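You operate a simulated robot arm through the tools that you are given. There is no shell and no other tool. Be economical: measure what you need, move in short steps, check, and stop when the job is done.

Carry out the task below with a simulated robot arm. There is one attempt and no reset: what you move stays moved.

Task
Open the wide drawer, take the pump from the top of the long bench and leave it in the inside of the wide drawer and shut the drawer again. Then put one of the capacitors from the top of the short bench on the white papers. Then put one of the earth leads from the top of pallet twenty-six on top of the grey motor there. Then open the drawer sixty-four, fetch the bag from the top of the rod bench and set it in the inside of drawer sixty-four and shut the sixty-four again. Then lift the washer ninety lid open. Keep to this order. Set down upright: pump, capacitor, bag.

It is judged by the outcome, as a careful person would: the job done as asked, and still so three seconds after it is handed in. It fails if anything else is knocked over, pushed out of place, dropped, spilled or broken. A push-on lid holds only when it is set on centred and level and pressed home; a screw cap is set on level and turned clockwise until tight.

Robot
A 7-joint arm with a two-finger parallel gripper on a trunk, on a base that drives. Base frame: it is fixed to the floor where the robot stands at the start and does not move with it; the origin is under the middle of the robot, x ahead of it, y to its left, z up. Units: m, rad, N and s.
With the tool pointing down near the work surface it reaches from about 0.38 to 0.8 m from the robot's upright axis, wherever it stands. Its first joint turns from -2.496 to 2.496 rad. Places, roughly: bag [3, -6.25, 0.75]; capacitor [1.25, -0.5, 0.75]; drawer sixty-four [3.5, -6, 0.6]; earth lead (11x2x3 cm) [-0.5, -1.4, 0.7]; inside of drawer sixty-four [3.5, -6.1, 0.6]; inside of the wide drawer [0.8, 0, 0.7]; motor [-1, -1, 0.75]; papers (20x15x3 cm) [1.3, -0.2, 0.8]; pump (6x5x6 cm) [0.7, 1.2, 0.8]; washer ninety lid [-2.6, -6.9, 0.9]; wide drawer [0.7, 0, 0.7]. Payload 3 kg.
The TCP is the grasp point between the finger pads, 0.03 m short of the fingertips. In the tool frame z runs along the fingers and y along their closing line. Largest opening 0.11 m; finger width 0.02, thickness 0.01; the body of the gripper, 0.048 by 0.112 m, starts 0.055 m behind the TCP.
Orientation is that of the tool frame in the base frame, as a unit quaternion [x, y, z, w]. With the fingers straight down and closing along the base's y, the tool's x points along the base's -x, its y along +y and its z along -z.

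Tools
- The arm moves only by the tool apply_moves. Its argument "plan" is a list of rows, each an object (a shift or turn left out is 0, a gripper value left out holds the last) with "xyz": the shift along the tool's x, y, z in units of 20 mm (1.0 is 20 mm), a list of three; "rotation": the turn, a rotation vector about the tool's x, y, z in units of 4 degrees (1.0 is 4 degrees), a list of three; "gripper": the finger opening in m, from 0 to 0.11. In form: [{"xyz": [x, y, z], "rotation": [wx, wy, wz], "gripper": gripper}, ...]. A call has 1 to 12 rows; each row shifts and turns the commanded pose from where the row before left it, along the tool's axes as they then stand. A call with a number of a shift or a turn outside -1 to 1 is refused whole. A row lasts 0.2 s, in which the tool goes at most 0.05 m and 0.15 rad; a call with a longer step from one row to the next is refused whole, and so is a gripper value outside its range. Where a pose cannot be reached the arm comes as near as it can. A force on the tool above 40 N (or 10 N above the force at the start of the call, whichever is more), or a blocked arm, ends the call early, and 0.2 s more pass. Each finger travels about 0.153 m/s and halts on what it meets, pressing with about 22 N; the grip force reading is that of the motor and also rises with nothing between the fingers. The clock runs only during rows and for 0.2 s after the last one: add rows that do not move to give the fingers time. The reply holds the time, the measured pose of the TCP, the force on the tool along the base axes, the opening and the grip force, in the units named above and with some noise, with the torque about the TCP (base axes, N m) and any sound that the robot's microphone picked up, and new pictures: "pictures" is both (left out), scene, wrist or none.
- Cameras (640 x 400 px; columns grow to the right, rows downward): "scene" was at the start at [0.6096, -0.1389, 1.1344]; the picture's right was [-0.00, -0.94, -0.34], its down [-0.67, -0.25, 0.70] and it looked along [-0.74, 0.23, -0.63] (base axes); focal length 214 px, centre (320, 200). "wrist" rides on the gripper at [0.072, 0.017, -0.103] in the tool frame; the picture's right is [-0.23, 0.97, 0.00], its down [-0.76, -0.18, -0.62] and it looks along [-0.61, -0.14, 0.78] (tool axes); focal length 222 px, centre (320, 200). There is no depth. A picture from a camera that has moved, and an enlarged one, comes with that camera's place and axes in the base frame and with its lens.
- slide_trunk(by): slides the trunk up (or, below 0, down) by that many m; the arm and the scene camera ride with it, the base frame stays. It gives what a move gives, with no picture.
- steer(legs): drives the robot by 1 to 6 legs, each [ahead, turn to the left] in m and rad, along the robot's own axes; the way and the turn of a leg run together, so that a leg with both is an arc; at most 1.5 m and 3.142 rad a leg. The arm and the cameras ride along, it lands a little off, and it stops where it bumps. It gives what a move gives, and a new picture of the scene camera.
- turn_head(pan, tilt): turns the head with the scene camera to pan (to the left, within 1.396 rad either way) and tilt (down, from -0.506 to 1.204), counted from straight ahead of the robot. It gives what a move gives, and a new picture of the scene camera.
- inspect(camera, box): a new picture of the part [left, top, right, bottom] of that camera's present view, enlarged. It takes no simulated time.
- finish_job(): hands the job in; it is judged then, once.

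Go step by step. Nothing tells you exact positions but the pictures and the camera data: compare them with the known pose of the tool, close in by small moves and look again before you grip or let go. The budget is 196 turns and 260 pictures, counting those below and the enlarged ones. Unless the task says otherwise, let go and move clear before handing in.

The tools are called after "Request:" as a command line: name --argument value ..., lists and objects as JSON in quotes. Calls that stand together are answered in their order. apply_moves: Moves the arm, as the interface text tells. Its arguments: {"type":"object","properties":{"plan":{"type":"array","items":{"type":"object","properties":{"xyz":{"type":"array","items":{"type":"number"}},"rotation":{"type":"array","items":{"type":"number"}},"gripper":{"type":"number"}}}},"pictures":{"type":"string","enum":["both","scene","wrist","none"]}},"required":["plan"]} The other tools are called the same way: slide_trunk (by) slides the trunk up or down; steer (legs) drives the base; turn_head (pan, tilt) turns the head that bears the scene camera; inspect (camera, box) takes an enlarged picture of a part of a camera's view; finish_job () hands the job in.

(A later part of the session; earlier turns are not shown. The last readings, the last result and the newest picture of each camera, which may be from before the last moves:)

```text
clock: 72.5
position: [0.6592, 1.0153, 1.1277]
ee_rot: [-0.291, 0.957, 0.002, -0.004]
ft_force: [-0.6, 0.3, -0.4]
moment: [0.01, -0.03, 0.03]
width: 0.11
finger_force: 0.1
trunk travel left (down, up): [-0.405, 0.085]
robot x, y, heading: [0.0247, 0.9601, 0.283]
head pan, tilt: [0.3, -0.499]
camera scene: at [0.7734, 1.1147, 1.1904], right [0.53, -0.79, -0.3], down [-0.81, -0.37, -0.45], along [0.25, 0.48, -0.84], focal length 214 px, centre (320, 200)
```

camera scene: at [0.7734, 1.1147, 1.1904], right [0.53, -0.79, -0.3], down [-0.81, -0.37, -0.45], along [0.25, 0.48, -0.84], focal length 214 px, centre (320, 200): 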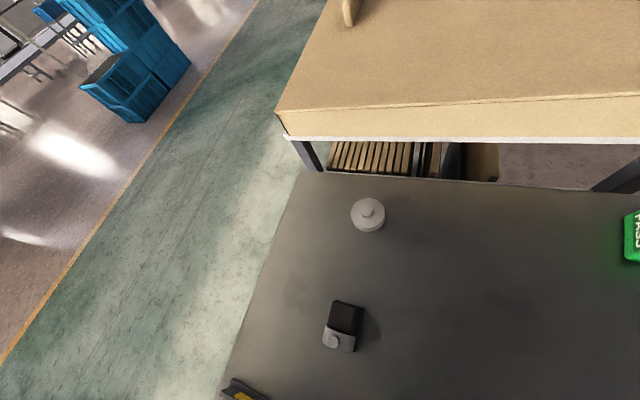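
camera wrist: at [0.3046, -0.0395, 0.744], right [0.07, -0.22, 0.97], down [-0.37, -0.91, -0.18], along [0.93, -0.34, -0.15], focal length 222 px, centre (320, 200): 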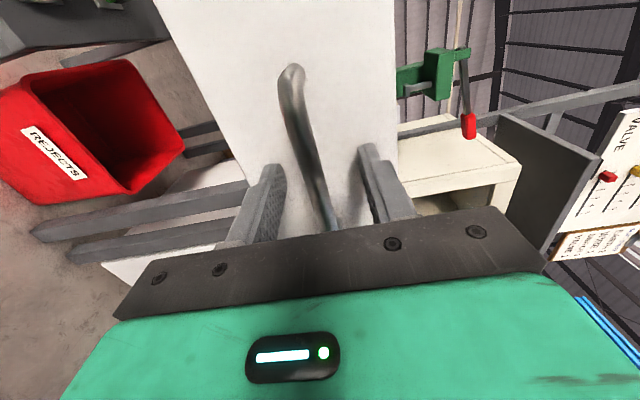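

Request:
apply_moves --plan '[{"xyz": [-0.9, 0.6, 0]}, {"xyz": [-0.9, 0.6, 0]}, {"xyz": [-0.9, 0.6, 0]}, {"xyz": [-0.9, 0.6, 0]}, {"xyz": [-0.9, 0.6, 0]}, {"xyz": [-0.9, 0.6, 0]}, {"xyz": [-0.9, 0.6, 0]}, {"xyz": [-0.5, 0.6, 0]}, {}]' --pictures "none"

Request:
turn_head --pan 0 --tilt 0.4

Request:
inspect --camera "wrist" --box '[0, 0, 640, 400]'

```text
clock: 74.5
position: [0.7099, 1.1706, 1.1281]
ee_rot: [-0.291, 0.957, 0.003, -0.004]
ft_force: [-0.6, 0.7, 0.1]
moment: [-0.06, -0.02, 0.02]
width: 0.1101
finger_force: 0.1
out of reach, approached as far as the arm can: row 7, 8
trunk travel left (down, up): [-0.405, 0.085]
robot x, y, heading: [0.0163, 0.957, 0.292]
head pan, tilt: [0.3, -0.499]
```

```text
clock: 75.7
position: [0.7087, 1.1693, 1.1273]
ee_rot: [-0.291, 0.957, 0.002, -0.003]
ft_force: [0.4, 1.2, 0.8]
moment: [-0.01, -0.04, 0.0]
width: 0.11
finger_force: 0.1
trunk travel left (down, up): [-0.405, 0.085]
robot x, y, heading: [0.0193, 0.9599, 0.283]
head pan, tilt: [0.0, 0.4]
camera scene: at [0.7705, 1.21, 1.163], right [0.56, -0.83, -0.01], down [-0.76, -0.51, 0.39], along [-0.33, -0.21, -0.92], focal length 214 px, centre (320, 200)
```

scene: 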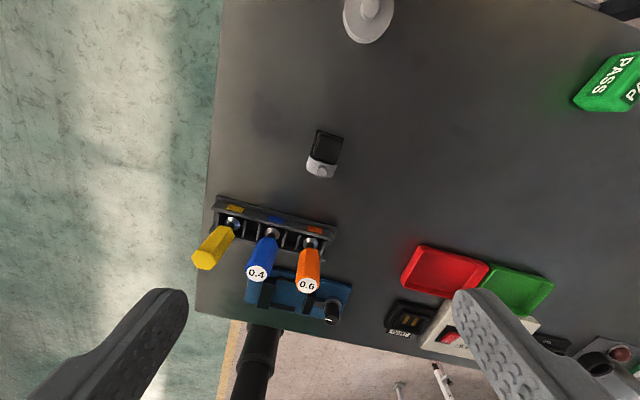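

```text
1.00 times, centred on (320, 200) of wrist (not enlarged: the box is as wide or as high as the picture)
camera zoom: at [0.6399, 1.1435, 1.2314], right [-0.35, 0.94, 0.0], down [0.74, 0.28, 0.62], along [0.58, 0.22, -0.79], focal length 222 px, centre (320, 200)
```

zoom: 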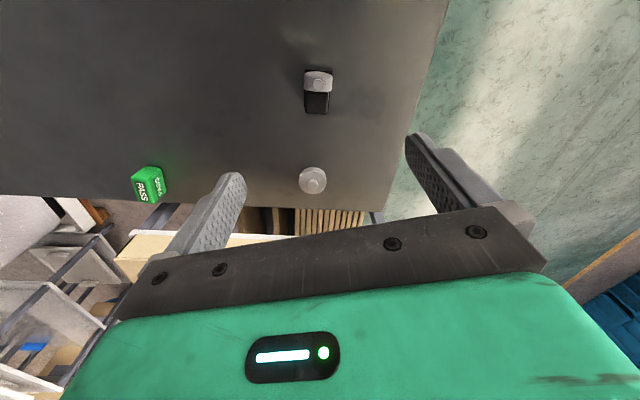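

Pump at about (0.72, 1.172), its long axis near 22° yaw. I'll line up the yaw and come down part-way.

Request:
apply_moves --plan '[{"xyz": [0, 0, 0.5], "rotation": [0, 0, 1]}, {"xyz": [0, 0, 1], "rotation": [0, 0, 1]}, {"xyz": [0, 0, 1], "rotation": [0, 0, 0.8]}, {"xyz": [0, 0, 1]}, {"xyz": [0, 0, 1]}, {"xyz": [0, 0, 1]}, {"xyz": [0, 0, 1]}, {"xyz": [0, 0, 1]}, {}]' --pictures "both"

```text
clock: 77.7
position: [0.6824, 1.1453, 0.9751]
ee_rot: [-0.199, 0.98, 0.003, -0.003]
ft_force: [0.7, -0.8, -0.9]
moment: [0.01, 0.0, -0.01]
width: 0.1096
finger_force: 0.0
out of reach, approached as far as the arm can: row 1, 2, 3
trunk travel left (down, up): [-0.405, 0.085]
robot x, y, heading: [0.0184, 0.9595, 0.289]
head pan, tilt: [0.0, 0.4]
camera scene: at [0.7505, 1.1712, 1.0106], right [0.39, -0.92, -0.01], down [-0.85, -0.36, 0.39], along [-0.37, -0.15, -0.92], focal length 214 px, centre (320, 200)
camera wrist: at [0.6097, 1.1304, 1.0789], right [-0.17, 0.99, 0.01], down [0.78, 0.13, 0.62], along [0.61, 0.11, -0.79], focal length 222 px, centre (320, 200)
```

scene: 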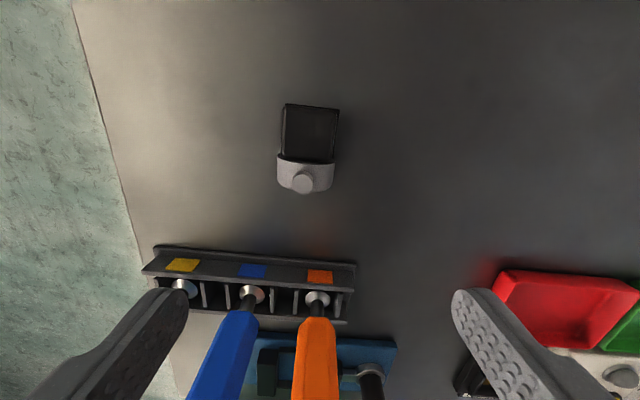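
wrist: 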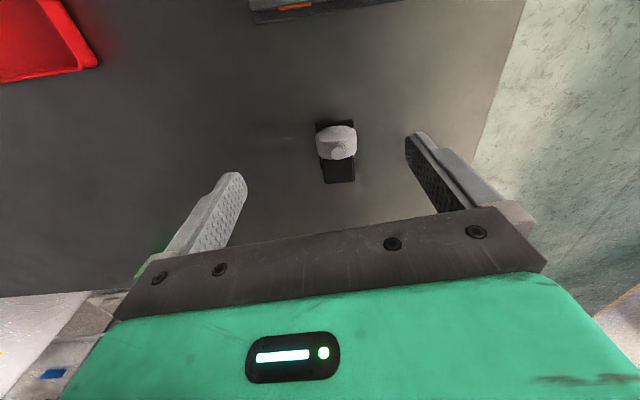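

Triangulated pump centre ≈(0.720, 1.170), top near z≈0.85. I'll centre over it and descend a bit.

Request:
apply_moves --plan '[{"xyz": [-0.8, 0.2, 0]}, {"xyz": [-0.8, 0.2, 0]}, {"xyz": [-0.6, 0.03, 0.5]}, {"xyz": [0, 0, 1]}, {"xyz": [0, 0, 1]}, {"xyz": [0, 0, 1]}, {}]' --pictures "both"

```text
clock: 79.3
position: [0.6825, 1.1317, 0.9104]
ee_rot: [-0.199, 0.98, 0.004, -0.003]
ft_force: [-0.1, 0.0, -0.3]
moment: [0.02, -0.02, 0.0]
width: 0.1101
finger_force: 0.1
out of reach, approached as far as the arm can: row 1, 2, 3, 5, 6
trunk travel left (down, up): [-0.405, 0.085]
robot x, y, heading: [0.0194, 0.9583, 0.288]
head pan, tilt: [0.0, 0.4]
camera scene: at [0.7507, 1.1586, 0.945], right [0.39, -0.92, -0.01], down [-0.85, -0.36, 0.39], along [-0.37, -0.15, -0.92], focal length 214 px, centre (320, 200)
camera wrist: at [0.6099, 1.1178, 1.0132], right [-0.17, 0.99, 0.01], down [0.78, 0.13, 0.62], along [0.61, 0.11, -0.79], focal length 222 px, centre (320, 200)
```

scene: 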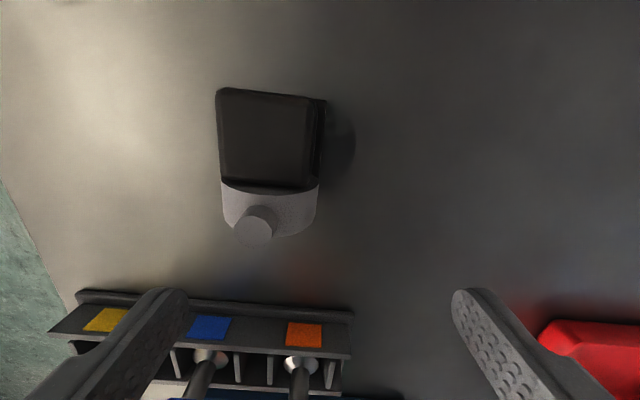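
wrist: 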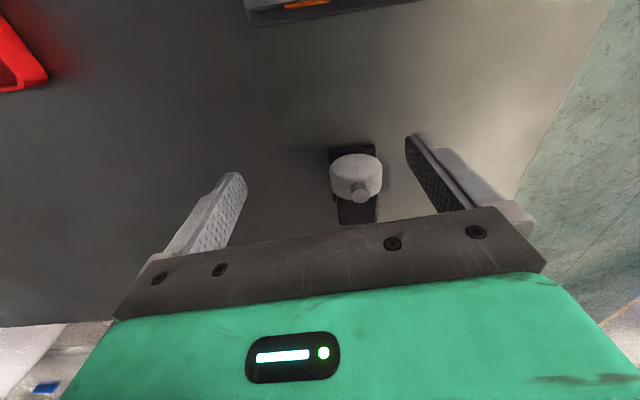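

I'm near the reach limit with a raised trunk; I'll lift the tool, lower the trunk, and creep the base forward a little.

Request:
apply_moves --plan '[{"xyz": [0.5, 0, -1]}, {"xyz": [0.5, 0, -1]}, {"xyz": [0.5, 0, -1]}, {"xyz": [0, 0, -1]}, {"xyz": [0, 0, -1]}, {"xyz": [0, 0, -1]}, {"xyz": [0, 0, -1]}, {"xyz": [0, 0, -1]}, {"xyz": [0, 0, -1]}, {"xyz": [0, 0, -1]}]' --pictures "none"

Request:
slide_trunk --by -0.2

Request:
steer --legs '[[0.05, 0]]'

```text
clock: 81.5
position: [0.6577, 1.1207, 1.1099]
ee_rot: [-0.197, 0.98, 0.001, -0.004]
ft_force: [-0.3, -0.2, -0.5]
moment: [0.04, 0.0, 0.0]
width: 0.1101
finger_force: 0.1
trunk travel left (down, up): [-0.405, 0.085]
robot x, y, heading: [0.0178, 0.9611, 0.29]
head pan, tilt: [0.0, 0.4]
```

```text
clock: 83.7
position: [0.6565, 1.1203, 0.9102]
ee_rot: [-0.196, 0.981, 0.001, -0.005]
ft_force: [0.8, 0.7, 0.0]
moment: [0.01, 0.01, 0.03]
width: 0.1098
finger_force: 0.0
trunk travel left (down, up): [-0.205, 0.285]
robot x, y, heading: [0.0129, 0.9584, 0.287]
head pan, tilt: [0.0, 0.4]
```

```text
clock: 84.6
position: [0.7044, 1.1354, 0.911]
ee_rot: [-0.196, 0.981, 0.001, -0.004]
ft_force: [0.7, 0.1, -0.1]
moment: [-0.01, -0.01, 0.03]
width: 0.1099
finger_force: 0.0
trunk travel left (down, up): [-0.205, 0.285]
robot x, y, heading: [0.066, 0.9718, 0.285]
head pan, tilt: [0.0, 0.4]
camera scene: at [0.7726, 1.1618, 0.9458], right [0.38, -0.92, 0.0], down [-0.85, -0.35, 0.4], along [-0.37, -0.15, -0.92], focal length 214 px, centre (320, 200)
```

scene: 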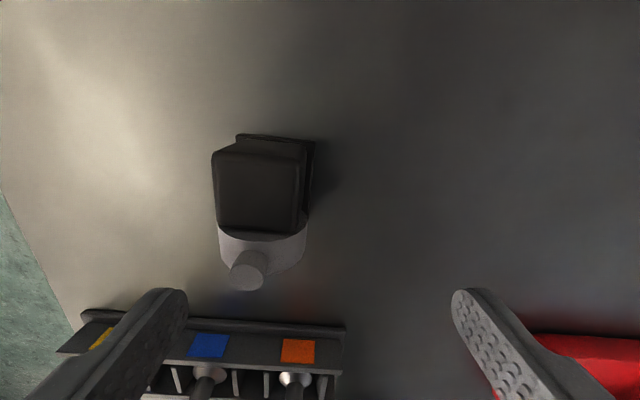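

Request:
apply_moves --plan '[{"xyz": [-0.5, 0.5, 0]}, {"xyz": [-0.5, 0.5, 0]}, {"xyz": [-0.5, 0.35, 0]}, {}]' --pictures "both"

```text
clock: 85.6
position: [0.7158, 1.1632, 0.9098]
ee_rot: [-0.2, 0.98, 0.003, -0.004]
ft_force: [-0.2, 0.8, -1.2]
moment: [-0.03, 0.04, -0.01]
width: 0.11
finger_force: 0.1
out of reach, approached as far as the arm can: row 3
trunk travel left (down, up): [-0.205, 0.285]
robot x, y, heading: [0.0648, 0.976, 0.289]
head pan, tilt: [0.0, 0.4]
camera scene: at [0.7846, 1.1914, 0.9446], right [0.39, -0.92, -0.01], down [-0.84, -0.36, 0.39], along [-0.36, -0.15, -0.92], focal length 214 px, centre (320, 200)
camera wrist: at [0.6439, 1.1503, 1.0129], right [-0.17, 0.98, 0.01], down [0.77, 0.13, 0.62], along [0.61, 0.11, -0.79], focal length 222 px, centre (320, 200)
```

scene: 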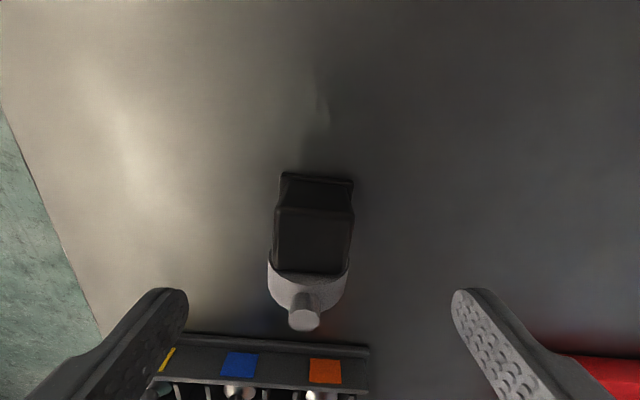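
wrist: 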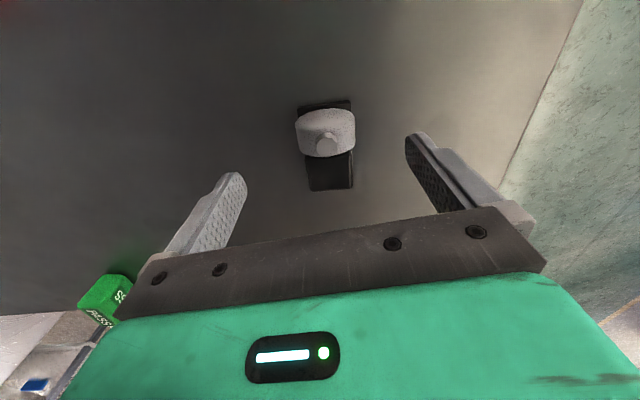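

Nearly aligned (within ~8 mm). I'll descend to grasp height, allowing for the bench at z≈0.82.

Request:
apply_moves --plan '[{"xyz": [0, 0, 0.8]}, {"xyz": [0, 0, 0.8]}, {"xyz": [0, 0, 0.8]}, {}]' --pictures "both"

```text
clock: 86.6
position: [0.7172, 1.1634, 0.8618]
ee_rot: [-0.197, 0.98, 0.001, -0.004]
ft_force: [-1.1, -0.8, 0.1]
moment: [-0.04, 0.0, 0.0]
width: 0.1099
finger_force: 0.1
trunk travel left (down, up): [-0.205, 0.285]
robot x, y, heading: [0.0667, 0.9776, 0.287]
head pan, tilt: [0.0, 0.4]
camera scene: at [0.7845, 1.1908, 0.8963], right [0.39, -0.92, 0.0], down [-0.85, -0.36, 0.4], along [-0.37, -0.15, -0.92], focal length 214 px, centre (320, 200)
camera wrist: at [0.6436, 1.1509, 0.9648], right [-0.17, 0.99, 0.0], down [0.78, 0.13, 0.62], along [0.61, 0.1, -0.79], focal length 222 px, centre (320, 200)
```

scene: 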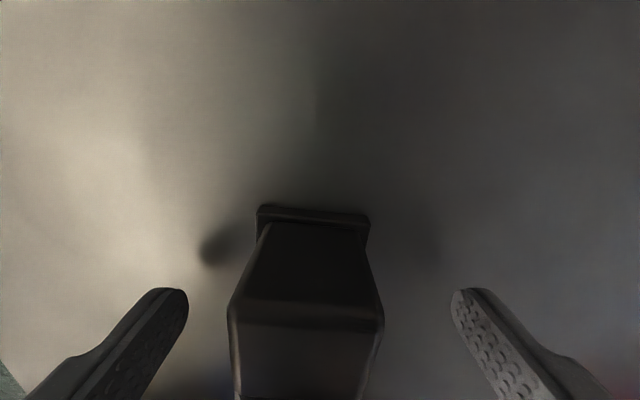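
wrist: 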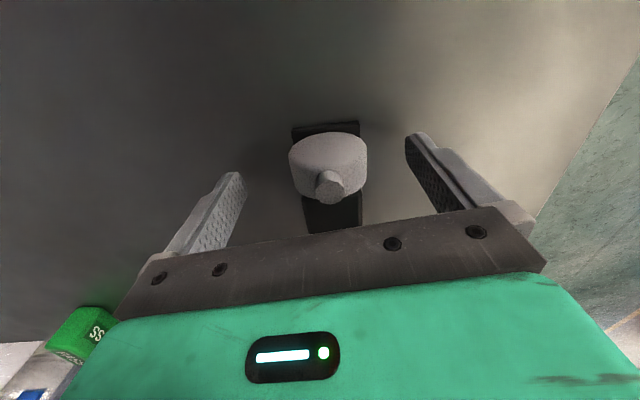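

Request:
apply_moves --plan '[{"xyz": [0, 0, 0.3]}, {"gripper": 0.07}, {"gripper": 0.04}, {"gripper": 0.0}, {}, {}]' --pictures "none"

Request:
apply_moves --plan '[{"xyz": [0, 0, -0.5]}, {"xyz": [0, 0, -1]}, {"xyz": [0, 0, -1]}, {"xyz": [0, 0, -1]}, {"xyz": [0, 0, -1]}, {}]' --pictures "both"

```text
clock: 88.0
position: [0.716, 1.1618, 0.8563]
ee_rot: [-0.197, 0.98, 0.0, -0.005]
ft_force: [-0.7, -0.3, 0.2]
moment: [-0.06, -0.06, -0.06]
width: 0.044
finger_force: 22.0
trunk travel left (down, up): [-0.205, 0.285]
robot x, y, heading: [0.0695, 0.9751, 0.282]
head pan, tilt: [0.0, 0.4]
```

```text
clock: 89.4
position: [0.7153, 1.1595, 0.9448]
ee_rot: [-0.199, 0.98, 0.004, -0.002]
ft_force: [-0.5, 0.1, -3.6]
moment: [0.02, 0.01, 0.01]
width: 0.0439
finger_force: 22.4
out of reach, approached as far as the arm can: row 5
trunk travel left (down, up): [-0.205, 0.285]
robot x, y, heading: [0.0655, 0.9713, 0.29]
head pan, tilt: [0.0, 0.4]
camera scene: at [0.7831, 1.1865, 0.9807], right [0.39, -0.92, -0.01], down [-0.85, -0.36, 0.39], along [-0.36, -0.15, -0.92], focal length 214 px, centre (320, 200)
camera wrist: at [0.6423, 1.1454, 1.0489], right [-0.17, 0.99, 0.01], down [0.77, 0.13, 0.62], along [0.61, 0.11, -0.79], focal length 222 px, centre (320, 200)
```

scene: 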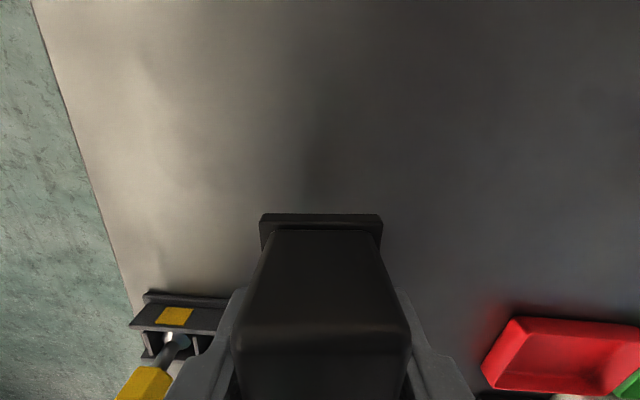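
wrist: 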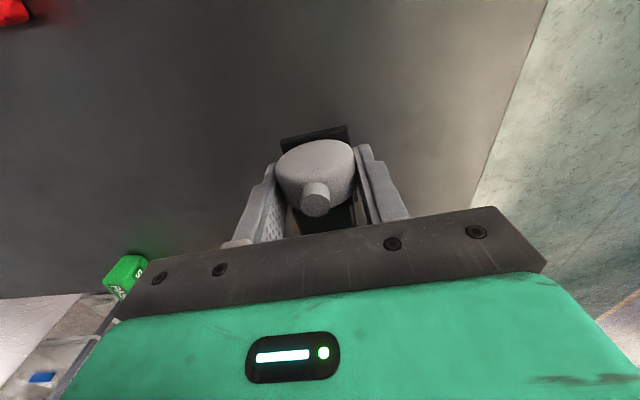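

The pump is held firmly. I'll raise the trunk and drive to stand in front of the open drawer.

Request:
slide_trunk --by 0.22

Request:
steer --legs '[[-0.4, 0], [0, -1.653], [0.975, 0], [0, 1.366]]'

```text
clock: 91.7
position: [0.7153, 1.1588, 1.1651]
ee_rot: [-0.2, 0.98, 0.003, -0.002]
ft_force: [0.2, 0.9, -4.2]
moment: [-0.02, 0.04, -0.01]
width: 0.044
finger_force: 21.9
trunk travel left (down, up): [-0.425, 0.065]
robot x, y, heading: [0.0624, 0.972, 0.294]
head pan, tilt: [0.0, 0.4]
```

```text
clock: 98.3
position: [-0.1766, 0.2004, 1.1647]
ee_rot: [0.578, 0.816, 0.005, 0.0]
ft_force: [-0.4, -0.6, -2.9]
moment: [0.05, 0.0, 0.01]
width: 0.0439
finger_force: 22.1
trunk travel left (down, up): [-0.425, 0.065]
robot x, y, heading: [-0.243, 0.8811, -1.314]
head pan, tilt: [0.0, 0.4]
stopped in leg 2: the robot was blocked; the commanded pose is now the measured one
camera scene: at [-0.1517, 0.131, 1.2], right [-0.94, -0.33, -0.01], down [-0.31, 0.87, 0.39], along [-0.12, 0.37, -0.92], focal length 214 px, centre (320, 200)
```

scene: 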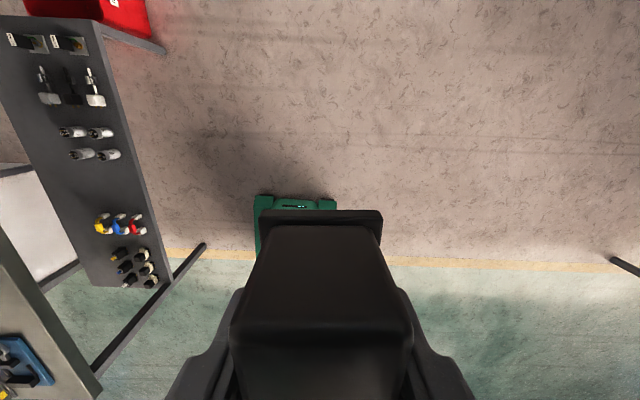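

The turn was blocked slightly short; I'll go forward first, then correct the heading.

Request:
steer --legs '[[0.3, 0], [0, -0.189], [0.689, 0], [0, 1.503]]'

```text
clock: 108.2
position: [0.5517, -0.1961, 1.1665]
ee_rot: [-0.048, 0.999, 0.004, -0.001]
ft_force: [-0.4, 1.2, -3.3]
moment: [-0.11, -0.04, 0.06]
width: 0.0438
finger_force: 22.0
trunk travel left (down, up): [-0.425, 0.065]
robot x, y, heading: [-0.1197, -0.1696, -0.001]
head pan, tilt: [0.0, 0.4]
camera scene: at [0.6261, -0.1902, 1.2018], right [0.09, -1.0, -0.01], down [-0.92, -0.09, 0.39], along [-0.39, -0.03, -0.92], focal length 214 px, centre (320, 200)
```

scene: 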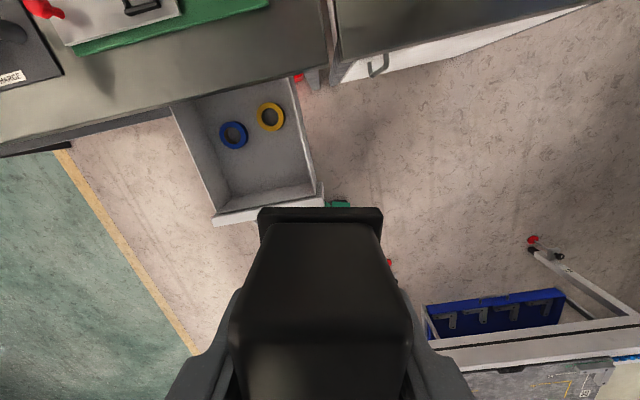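

I can see the drawer and its free front area; I'll place the pump at about (0.487, −0.093), clear of both tape rolls.

Request:
apply_moves --plan '[{"xyz": [0.5, 0.9, 0]}, {"xyz": [0.5, 0.9, 0]}, {"xyz": [0.5, 0.9, 0]}, {"xyz": [0.5, 0.9, 0]}, {"xyz": [0.4, 0.9, 0]}, {"xyz": [0.34, 0.9, 0]}, {"rotation": [0, 0, -1]}, {"rotation": [0, 0, -1]}, {"rotation": [0, 0, -1]}, {}]' --pictures "none"

Request:
slide_trunk --by -0.3

Request:
apply_moves --plan '[{}]' --pictures "both"

```text
clock: 108.6
position: [0.5437, -0.1529, 1.1639]
ee_rot: [-0.057, 0.998, 0.008, -0.002]
ft_force: [0.4, 2.9, -2.0]
moment: [-0.13, 0.03, 0.06]
width: 0.0439
finger_force: 22.1
trunk travel left (down, up): [-0.425, 0.065]
robot x, y, heading: [-0.1222, -0.1708, 0.003]
head pan, tilt: [0.0, 0.4]
stopped in row 1: the arm was blocked; the commanded pose is now the measured one
```

```text
clock: 111.6
position: [0.5434, -0.1611, 0.8655]
ee_rot: [-0.056, 0.998, 0.007, -0.004]
ft_force: [-0.3, -0.2, -3.6]
moment: [0.0, 0.02, -0.02]
width: 0.0438
finger_force: 22.4
trunk travel left (down, up): [-0.125, 0.365]
robot x, y, heading: [-0.1196, -0.1693, 0.0]
head pan, tilt: [0.0, 0.4]
```

```text
clock: 112.0
position: [0.5427, -0.1609, 0.8653]
ee_rot: [-0.055, 0.998, 0.007, -0.003]
ft_force: [-0.7, -0.3, -2.2]
moment: [0.01, 0.01, -0.01]
width: 0.0436
finger_force: 21.8
trunk travel left (down, up): [-0.125, 0.365]
robot x, y, heading: [-0.1171, -0.1734, 0.002]
head pan, tilt: [0.0, 0.4]
camera scene: at [0.6166, -0.1546, 0.9001], right [0.11, -0.99, -0.02], down [-0.91, -0.11, 0.39], along [-0.39, -0.03, -0.92], focal length 214 px, centre (320, 200)
camera wrist: at [0.4699, -0.1543, 0.9685], right [0.12, 0.99, 0.01], down [0.78, -0.1, 0.62], along [0.61, -0.06, -0.79], focal length 222 px, centre (320, 200)
```

scene: 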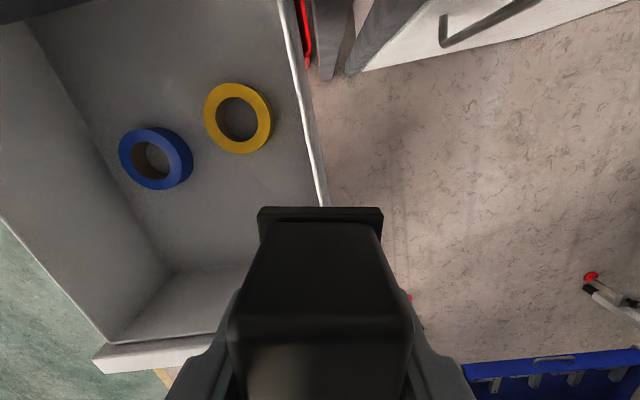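
wrist: 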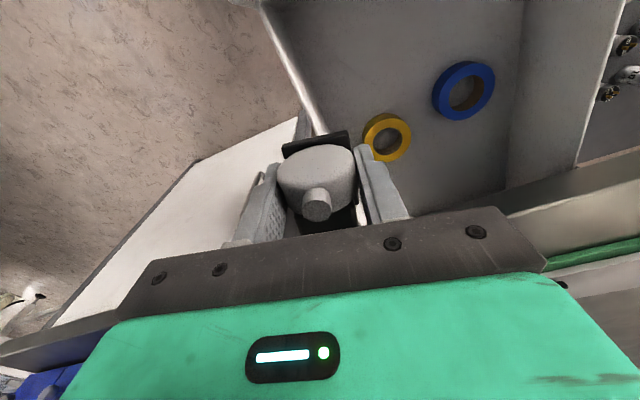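

The first move was blocked (arm configuration near a limit), but the trunk came down fine. I'll move over the free spot now in gentle steps.

Request:
apply_moves --plan '[{"xyz": [0.4, 0.6, 0]}, {"xyz": [0.4, 0.6, 0]}, {"xyz": [0.4, 0.6, 0]}, {"xyz": [0.4, 0.6, 0]}, {"xyz": [0.4, 0.6, 0]}, {"xyz": [0.4, 0.7, 0]}, {"rotation": [0, 0, -1]}, {"rotation": [0, 0, -1]}, {"rotation": [0, 0, -1]}, {}]' --pictures "both"

```text
clock: 114.2
position: [0.4872, -0.0932, 0.8662]
ee_rot: [-0.16, 0.987, 0.007, -0.002]
ft_force: [-0.5, 0.5, -3.6]
moment: [0.02, 0.04, 0.0]
width: 0.0439
finger_force: 22.0
trunk travel left (down, up): [-0.125, 0.365]
robot x, y, heading: [-0.1196, -0.168, -0.002]
head pan, tilt: [0.0, 0.4]
camera scene: at [0.5572, -0.0711, 0.9018], right [0.32, -0.95, -0.02], down [-0.87, -0.3, 0.39], along [-0.38, -0.11, -0.92], focal length 214 px, centre (320, 200)
camera wrist: at [0.4136, -0.1013, 0.9698], right [-0.09, 1.0, 0.02], down [0.78, 0.06, 0.62], along [0.62, 0.07, -0.79], focal length 222 px, centre (320, 200)
```

scene: 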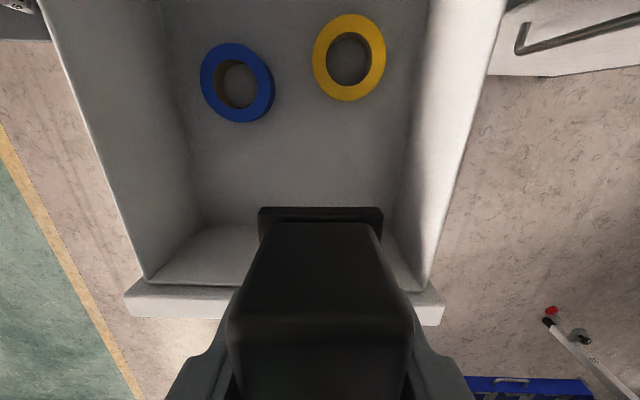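
wrist: 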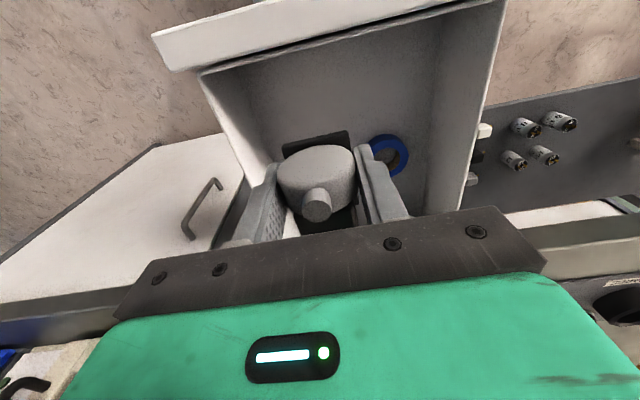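

Request:
slide_trunk --by -0.11

Request:
apply_moves --plan '[{"xyz": [0, 0, 0.3]}, {"xyz": [0, 0, 0.2]}, {}]' --pictures "both"

```text
clock: 115.6
position: [0.4882, -0.0927, 0.755]
ee_rot: [-0.158, 0.987, 0.008, -0.002]
ft_force: [-0.5, 0.0, -2.7]
moment: [-0.02, 0.05, 0.0]
width: 0.0435
finger_force: 22.0
trunk travel left (down, up): [-0.015, 0.475]
robot x, y, heading: [-0.1202, -0.165, -0.001]
head pan, tilt: [0.0, 0.4]
```

```text
clock: 116.4
position: [0.4865, -0.0926, 0.7463]
ee_rot: [-0.159, 0.987, 0.007, -0.002]
ft_force: [0.9, -0.7, -3.1]
moment: [0.02, 0.05, -0.02]
width: 0.0435
finger_force: 21.9
trunk travel left (down, up): [-0.015, 0.475]
robot x, y, heading: [-0.1236, -0.1698, 0.002]
head pan, tilt: [0.0, 0.4]
camera scene: at [0.5572, -0.0715, 0.7817], right [0.31, -0.95, -0.02], down [-0.87, -0.3, 0.39], along [-0.38, -0.11, -0.92], focal length 214 px, centre (320, 200)
camera wrist: at [0.4135, -0.1016, 0.8496], right [-0.09, 1.0, 0.02], down [0.78, 0.06, 0.62], along [0.62, 0.07, -0.78], focal length 222 px, centre (320, 200)
```

scene: 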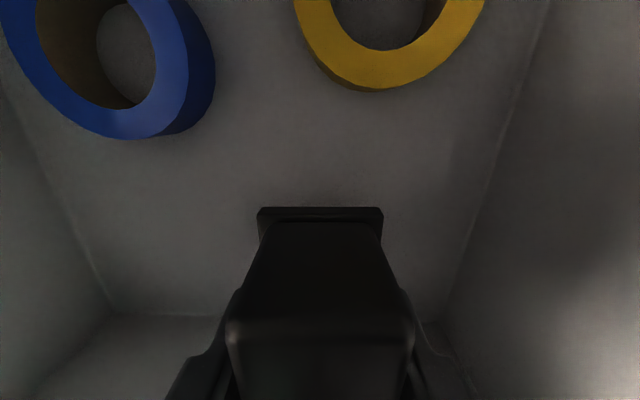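
wrist: 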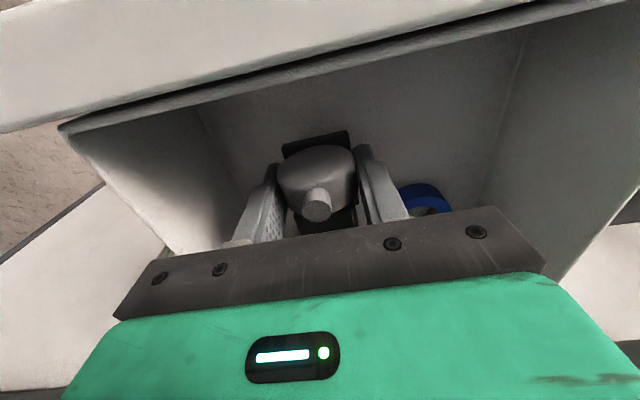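

Nearly at the drawer floor. I'll lower in small steps until it touches.

Request:
apply_moves --plan '[{"xyz": [0, 0, 0.2]}, {"xyz": [0, 0, 0.2]}, {"xyz": [0, 0, 0.2]}, {}]' --pictures "none"

Request:
apply_moves --plan '[{"xyz": [0, 0, 0.15]}, {"xyz": [0, 0, 0.15]}, {"xyz": [0, 0, 0.15]}, {}]' --pictures "wrist"

```text
clock: 117.4
position: [0.4873, -0.092, 0.7341]
ee_rot: [-0.159, 0.987, 0.007, -0.003]
ft_force: [-0.1, -1.1, -2.7]
moment: [0.0, 0.03, 0.03]
width: 0.044
finger_force: 21.7
trunk travel left (down, up): [-0.015, 0.475]
robot x, y, heading: [-0.1212, -0.1674, 0.005]
head pan, tilt: [0.0, 0.4]
```

```text
clock: 118.4
position: [0.4865, -0.0911, 0.7249]
ee_rot: [-0.159, 0.987, 0.009, -0.002]
ft_force: [-0.5, -0.1, -3.3]
moment: [0.03, 0.0, 0.01]
width: 0.0437
finger_force: 21.9
trunk travel left (down, up): [-0.015, 0.475]
robot x, y, heading: [-0.1201, -0.1696, -0.001]
head pan, tilt: [0.0, 0.4]
camera wrist: at [0.4135, -0.1008, 0.8286], right [-0.09, 1.0, 0.02], down [0.78, 0.06, 0.62], along [0.62, 0.07, -0.79], focal length 222 px, centre (320, 200)
```

wrist: 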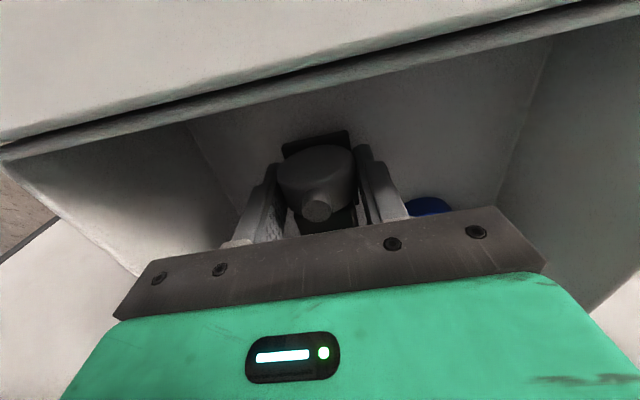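

Request:
apply_moves --plan '[{"xyz": [0, 0, 0.15]}, {"xyz": [0, 0, 0.15]}, {"xyz": [0, 0, 0.15]}, {"xyz": [0, 0, 0.15]}, {}]' --pictures "none"

```text
clock: 119.6
position: [0.4867, -0.093, 0.7147]
ee_rot: [-0.159, 0.987, 0.008, -0.002]
ft_force: [0.2, 0.1, 11.0]
moment: [-0.37, 0.14, 0.01]
width: 0.044
finger_force: 22.1
trunk travel left (down, up): [-0.015, 0.475]
robot x, y, heading: [-0.1191, -0.169, -0.002]
head pan, tilt: [0.0, 0.4]
```

Contact with the floor; release and rise.

Request:
apply_moves --plan '[{"xyz": [0, 0, -0.08]}, {"gripper": 0.075}, {}, {"xyz": [0, 0, -0.5]}, {"xyz": [0, 0, -1]}, {"xyz": [0, 0, -1]}, {"xyz": [0, 0, -1]}, {"xyz": [0, 0, -1]}, {"xyz": [0, 0, -1]}, {}]' --pictures "both"

```text
clock: 121.8
position: [0.4874, -0.0944, 0.8263]
ee_rot: [-0.159, 0.987, 0.008, -0.003]
ft_force: [0.3, 0.3, -0.4]
moment: [-0.03, 0.02, -0.01]
width: 0.0749
finger_force: 0.0
trunk travel left (down, up): [-0.015, 0.475]
robot x, y, heading: [-0.1207, -0.1687, 0.002]
head pan, tilt: [0.0, 0.4]
camera scene: at [0.5573, -0.073, 0.8608], right [0.31, -0.95, -0.02], down [-0.87, -0.3, 0.39], along [-0.38, -0.11, -0.92], focal length 214 px, centre (320, 200)
camera wrist: at [0.4136, -0.1031, 0.9287], right [-0.09, 1.0, 0.02], down [0.78, 0.06, 0.62], along [0.62, 0.07, -0.78], focal length 222 px, centre (320, 200)
```

scene: 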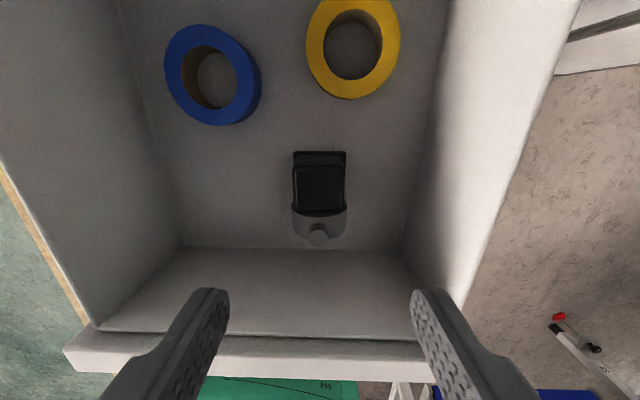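
wrist: 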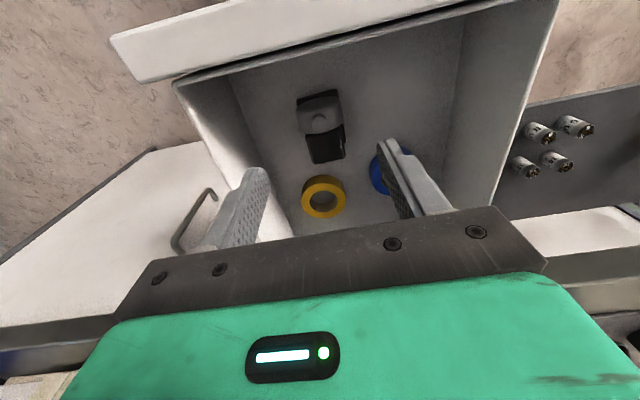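

The pump stands upright in the drawer. Next I'll bring the closed fingers in front of the handle and push the drawer shut.

Request:
apply_moves --plan '[{"xyz": [0, 0, -1], "gripper": 0}, {"xyz": [0.8, 0.2, 0]}, {"xyz": [1, 0.2, 0]}, {"xyz": [1, 0.2, 0]}, {"xyz": [1, 0.2, 0]}, {"xyz": [1, 0.2, 0]}, {"xyz": [1, 0.2, 0]}, {"xyz": [1, 0.2, 0]}, {"xyz": [1, 0.2, 0]}, {"xyz": [1, 0.2, 0]}, {"xyz": [0.5, 0, 0]}, {}]' --pictures "both"

```text
clock: 124.4
position: [0.2984, -0.1181, 0.8452]
ee_rot: [-0.159, 0.987, 0.007, -0.003]
ft_force: [-0.5, 0.0, -0.4]
moment: [0.02, -0.01, -0.03]
width: 0.0001
finger_force: 22.0
trunk travel left (down, up): [-0.015, 0.475]
robot x, y, heading: [-0.1166, -0.1695, 0.0]
head pan, tilt: [0.0, 0.4]
camera scene: at [0.3687, -0.0969, 0.8814], right [0.31, -0.95, -0.02], down [-0.87, -0.3, 0.39], along [-0.38, -0.11, -0.92], focal length 214 px, centre (320, 200)
camera wrist: at [0.225, -0.127, 0.9493], right [-0.09, 1.0, 0.02], down [0.78, 0.06, 0.62], along [0.62, 0.07, -0.78], focal length 222 px, centre (320, 200)
```

scene: 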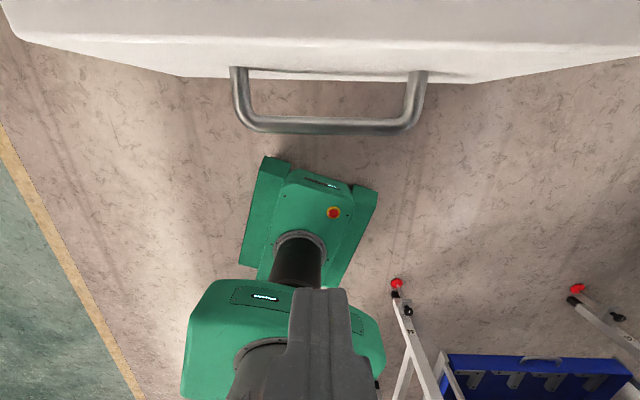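
wrist: 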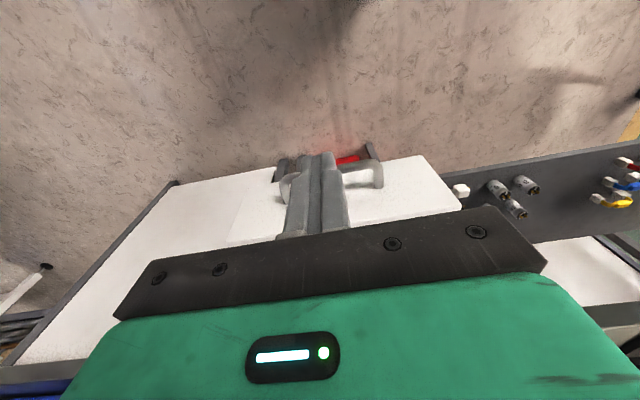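

Request:
apply_moves --plan '[{"xyz": [0, 0, 1]}, {"xyz": [0, 0, 1]}, {"xyz": [0, 0, 1]}, {"xyz": [0, 0, 1]}, {"xyz": [0, 0, 1]}, {"xyz": [0, 0, 1]}, {"xyz": [0, 0, 0.5]}, {}]' --pictures "none"

Request:
apply_moves --plan '[{"xyz": [-0.5, 0, 0]}, {"xyz": [-0.6, 0, 0]}, {"xyz": [-0.7, 0, 0]}, {"xyz": [-0.7, 0, 0]}, {"xyz": [-0.7, 0, 0]}, {"xyz": [-0.7, 0, 0]}, {"xyz": [-0.7, 0, 0]}, {"xyz": [-0.7, 0, 0]}, {}]' --pictures "scene"

```text
clock: 126.2
position: [0.2989, -0.1157, 0.7162]
ee_rot: [-0.158, 0.987, 0.007, -0.001]
ft_force: [0.0, -0.4, 0.6]
moment: [-0.03, -0.05, 0.0]
width: 0.0
finger_force: 22.1
trunk travel left (down, up): [-0.015, 0.475]
robot x, y, heading: [-0.1199, -0.1694, 0.003]
head pan, tilt: [0.0, 0.4]
```

```text
clock: 128.2
position: [0.3985, -0.083, 0.7162]
ee_rot: [-0.159, 0.987, 0.008, -0.002]
ft_force: [-0.4, 0.1, -0.4]
moment: [0.03, 0.03, -0.01]
width: 0.0
finger_force: 22.7
trunk travel left (down, up): [-0.015, 0.475]
robot x, y, heading: [-0.1166, -0.1666, 0.003]
head pan, tilt: [0.0, 0.4]
camera scene: at [0.4697, -0.0618, 0.7512], right [0.31, -0.95, -0.02], down [-0.87, -0.3, 0.39], along [-0.38, -0.11, -0.92], focal length 214 px, centre (320, 200)
```

scene: 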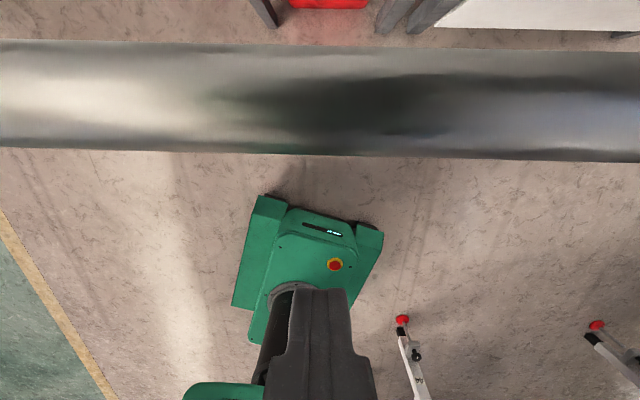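

The bar is moving with the fingers. I'll continue pushing until it stops.

Request:
apply_moves --plan '[{"xyz": [-0.7, 0, 0]}, {"xyz": [-0.8, 0, 0]}, {"xyz": [-0.8, 0, 0]}, {"xyz": [-0.8, 0, 0]}, {"xyz": [-0.8, 0, 0]}, {"xyz": [-0.8, 0, 0]}, {"xyz": [-0.8, 0, 0]}, {"xyz": [-0.8, 0, 0]}, {"xyz": [-0.8, 0, 0]}, {"xyz": [-0.8, 0, 0]}, {"xyz": [-0.8, 0, 0]}, {}]' --pictures "none"

Request:
apply_moves --plan '[{"xyz": [-0.4, 0, 0]}, {"xyz": [-0.4, 0, 0]}, {"xyz": [-0.4, 0, 0]}, {"xyz": [-0.4, 0, 0]}, {}]' --pictures "wrist"

```text
clock: 130.2
position: [0.5233, -0.0405, 0.717]
ee_rot: [-0.156, 0.988, 0.006, -0.005]
ft_force: [-47.2, -6.0, 15.8]
moment: [0.58, -6.23, -0.65]
width: 0.0
finger_force: 22.2
trunk travel left (down, up): [-0.015, 0.475]
robot x, y, heading: [-0.1187, -0.1714, -0.001]
head pan, tilt: [0.0, 0.4]
stopped in row 9: the force on the tool passed its limit at 75 N (the readings are from after the stop); the commanded pose is now the measured one
```

```text
clock: 130.5
position: [0.5226, -0.0397, 0.7188]
ee_rot: [-0.156, 0.988, 0.007, -0.008]
ft_force: [-52.3, -6.5, 13.9]
moment: [0.64, -6.44, -0.7]
width: 0.0
finger_force: 21.9
trunk travel left (down, up): [-0.015, 0.475]
robot x, y, heading: [-0.1192, -0.1675, 0.002]
head pan, tilt: [0.0, 0.4]
stopped in row 1: the force on the tool passed its limit at 74 N (the readings are from after the stop); the commanded pose is now the measured one
camera wrist: at [0.4506, -0.0488, 0.8233], right [-0.09, 1.0, 0.01], down [0.79, 0.06, 0.61], along [0.61, 0.06, -0.79], focal length 222 px, centre (320, 200)
```

wrist: 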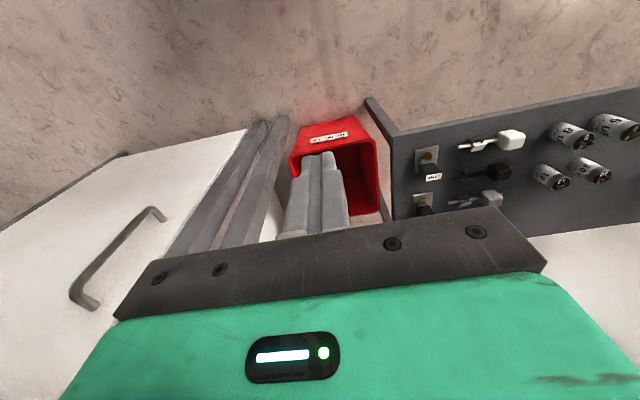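

The hand above met the bench edge. I'll back off and look at how far the drawer has closed.

Request:
apply_moves --plan '[{"xyz": [0.5, 0, 0]}, {"xyz": [1, 0, 0]}, {"xyz": [1, 0, 0]}, {"xyz": [1, 0, 0]}, {"xyz": [1, 0, 0]}, {"xyz": [1, 0, 0]}, {"xyz": [1, 0, -1]}, {"xyz": [1, 0, -1]}, {"xyz": [0, 0, -1]}]' --pictures "none"

Request:
turn_head --pan 0 --tilt -0.5

```text
clock: 132.5
position: [0.3842, -0.0884, 0.7796]
ee_rot: [-0.156, 0.988, 0.008, -0.009]
ft_force: [0.5, 0.0, -0.8]
moment: [-0.01, 0.04, -0.01]
width: 0.0
finger_force: 21.9
trunk travel left (down, up): [-0.015, 0.475]
robot x, y, heading: [-0.1206, -0.1708, 0.003]
head pan, tilt: [0.0, 0.4]
```

```text
clock: 133.7
position: [0.3837, -0.0885, 0.7775]
ee_rot: [-0.158, 0.987, 0.006, -0.008]
ft_force: [-0.2, -0.1, 0.2]
moment: [0.0, 0.02, 0.02]
width: 0.0
finger_force: 21.9
trunk travel left (down, up): [-0.015, 0.475]
robot x, y, heading: [-0.1202, -0.1661, 0.006]
head pan, tilt: [0.0, -0.499]
camera scene: at [0.5294, -0.0429, 0.8371], right [0.31, -0.95, -0.02], down [-0.84, -0.27, -0.46], along [0.44, 0.16, -0.89], focal length 214 px, centre (320, 200)
```

scene: 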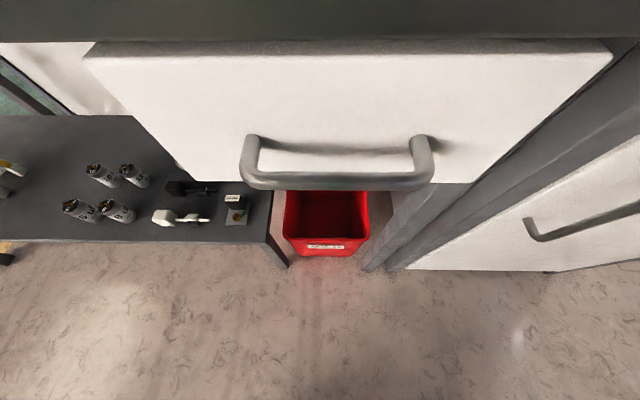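

The handle is at about (0.601, −0.027), its closed position. I'll zoom to check that the front is flush.

Request:
inspect --camera "scene" --box '[440, 20, 640, 145]'

Request:
inspect --camera "scene" --box '[20, 20, 220, 145]'

```text
3.20 times, centred on (540, 82) of scene
camera zoom: at [0.5294, -0.0429, 0.8371], right [0.31, -0.95, -0.02], down [-0.84, -0.27, -0.46], along [0.44, 0.16, -0.89], focal length 686 px, centre (-384, 576)
```

zoom: 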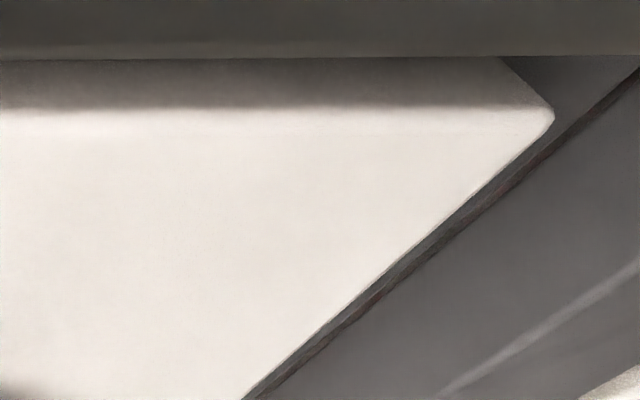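

```text
3.20 times, centred on (120, 82) of scene
camera zoom: at [0.5294, -0.0429, 0.8371], right [0.31, -0.95, -0.02], down [-0.84, -0.27, -0.46], along [0.44, 0.16, -0.89], focal length 686 px, centre (960, 576)
```

zoom: 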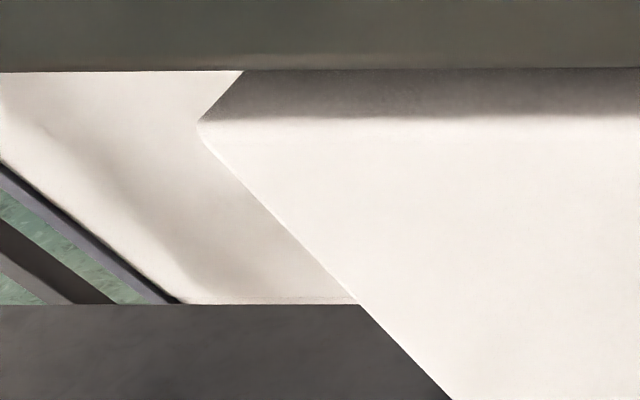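

To make sure it is home, I'll tilt the tool forward 32° (hand clear of the bench edge) and press the handle gently.

Request:
apply_moves --plan '[{"xyz": [0, 0, 1], "rotation": [0, 0, 0]}, {"xyz": [0, 0, 1]}, {"xyz": [0, 0, 0.8]}, {"rotation": [0, -1, 0]}, {"rotation": [0, -1, 0]}, {"rotation": [0, -1, 0]}, {"rotation": [0, -1, 0]}, {"rotation": [0, -1, 0]}, {"rotation": [0, -1, 0]}, {"rotation": [0, -1, 0]}, {"rotation": [0, -1, 0]}]' --pictures "none"

Request:
apply_moves --plan '[{"xyz": [-0.848, 0, 0.53]}, {"xyz": [-0.848, 0, 0.53]}, {"xyz": [-0.848, 0, 0.53]}, {"xyz": [-0.848, 0, 0.53]}, {"xyz": [-0.848, 0, 0.53]}, {"xyz": [-0.848, 0, 0.53]}, {"xyz": [-0.848, 0, 0.53]}, {"xyz": [-0.848, 0, 0.53]}, {"xyz": [-0.848, 0, 0.53]}, {}]' --pictures "both"

```text
clock: 136.1
position: [0.3846, -0.0868, 0.7231]
ee_rot: [-0.15, 0.952, 0.051, 0.264]
ft_force: [-0.1, -0.3, -0.4]
moment: [0.0, 0.02, 0.02]
width: 0.0
finger_force: 22.7
trunk travel left (down, up): [-0.015, 0.475]
robot x, y, heading: [-0.1186, -0.1656, -0.001]
head pan, tilt: [0.0, -0.499]
```

```text
clock: 138.3
position: [0.5557, -0.0309, 0.7199]
ee_rot: [-0.149, 0.952, 0.05, 0.263]
ft_force: [-0.2, -0.5, 0.1]
moment: [0.02, -0.01, 0.0]
width: 0.0002
finger_force: 21.7
trunk travel left (down, up): [-0.015, 0.475]
robot x, y, heading: [-0.1215, -0.1686, 0.005]
head pan, tilt: [0.0, -0.499]
camera scene: at [0.6478, -0.0042, 0.8497], right [0.31, -0.95, -0.02], down [-0.48, -0.14, -0.86], along [0.82, 0.28, -0.5], focal length 214 px, centre (320, 200)
camera wrist: at [0.4404, -0.0518, 0.7712], right [-0.12, 0.98, 0.13], down [0.37, -0.08, 0.92], along [0.92, 0.16, -0.36], focal length 222 px, centre (320, 200)
```

scene: 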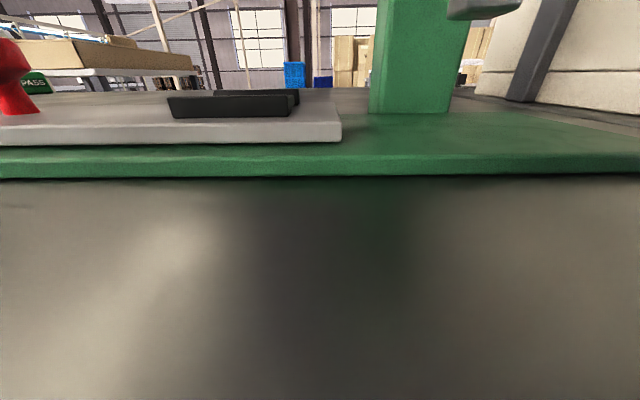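
wrist: 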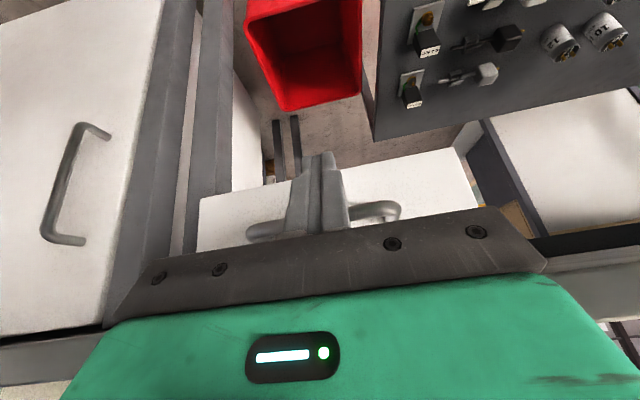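

Request:
apply_moves --plan '[{"xyz": [-0.424, 0, 0.265]}, {"xyz": [-0.424, 0, 0.265]}, {"xyz": [-0.424, 0, 0.265]}, {"xyz": [-0.424, 0, 0.265]}, {"xyz": [-0.424, 0, 0.265]}, {"xyz": [-0.424, 0, 0.265]}, {}]' --pictures "wrist"

```text
clock: 139.4
position: [0.5946, -0.0207, 0.716]
ee_rot: [-0.15, 0.953, 0.048, 0.257]
ft_force: [-18.4, -7.2, -1.5]
moment: [0.0, -0.06, 0.06]
width: 0.0
finger_force: 21.6
trunk travel left (down, up): [-0.015, 0.475]
robot x, y, heading: [-0.1215, -0.1681, 0.003]
head pan, tilt: [0.0, -0.499]
stopped in row 5: the force on the tool passed its limit at 65 N (the readings are from after the stop); the commanded pose is now the measured one
camera wrist: at [0.4801, -0.0404, 0.7692], right [-0.11, 0.98, 0.13], down [0.39, -0.08, 0.92], along [0.92, 0.15, -0.37], focal length 222 px, centre (320, 200)
```

wrist: 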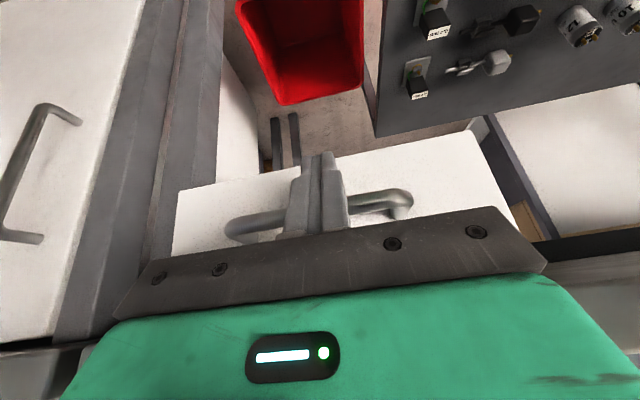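

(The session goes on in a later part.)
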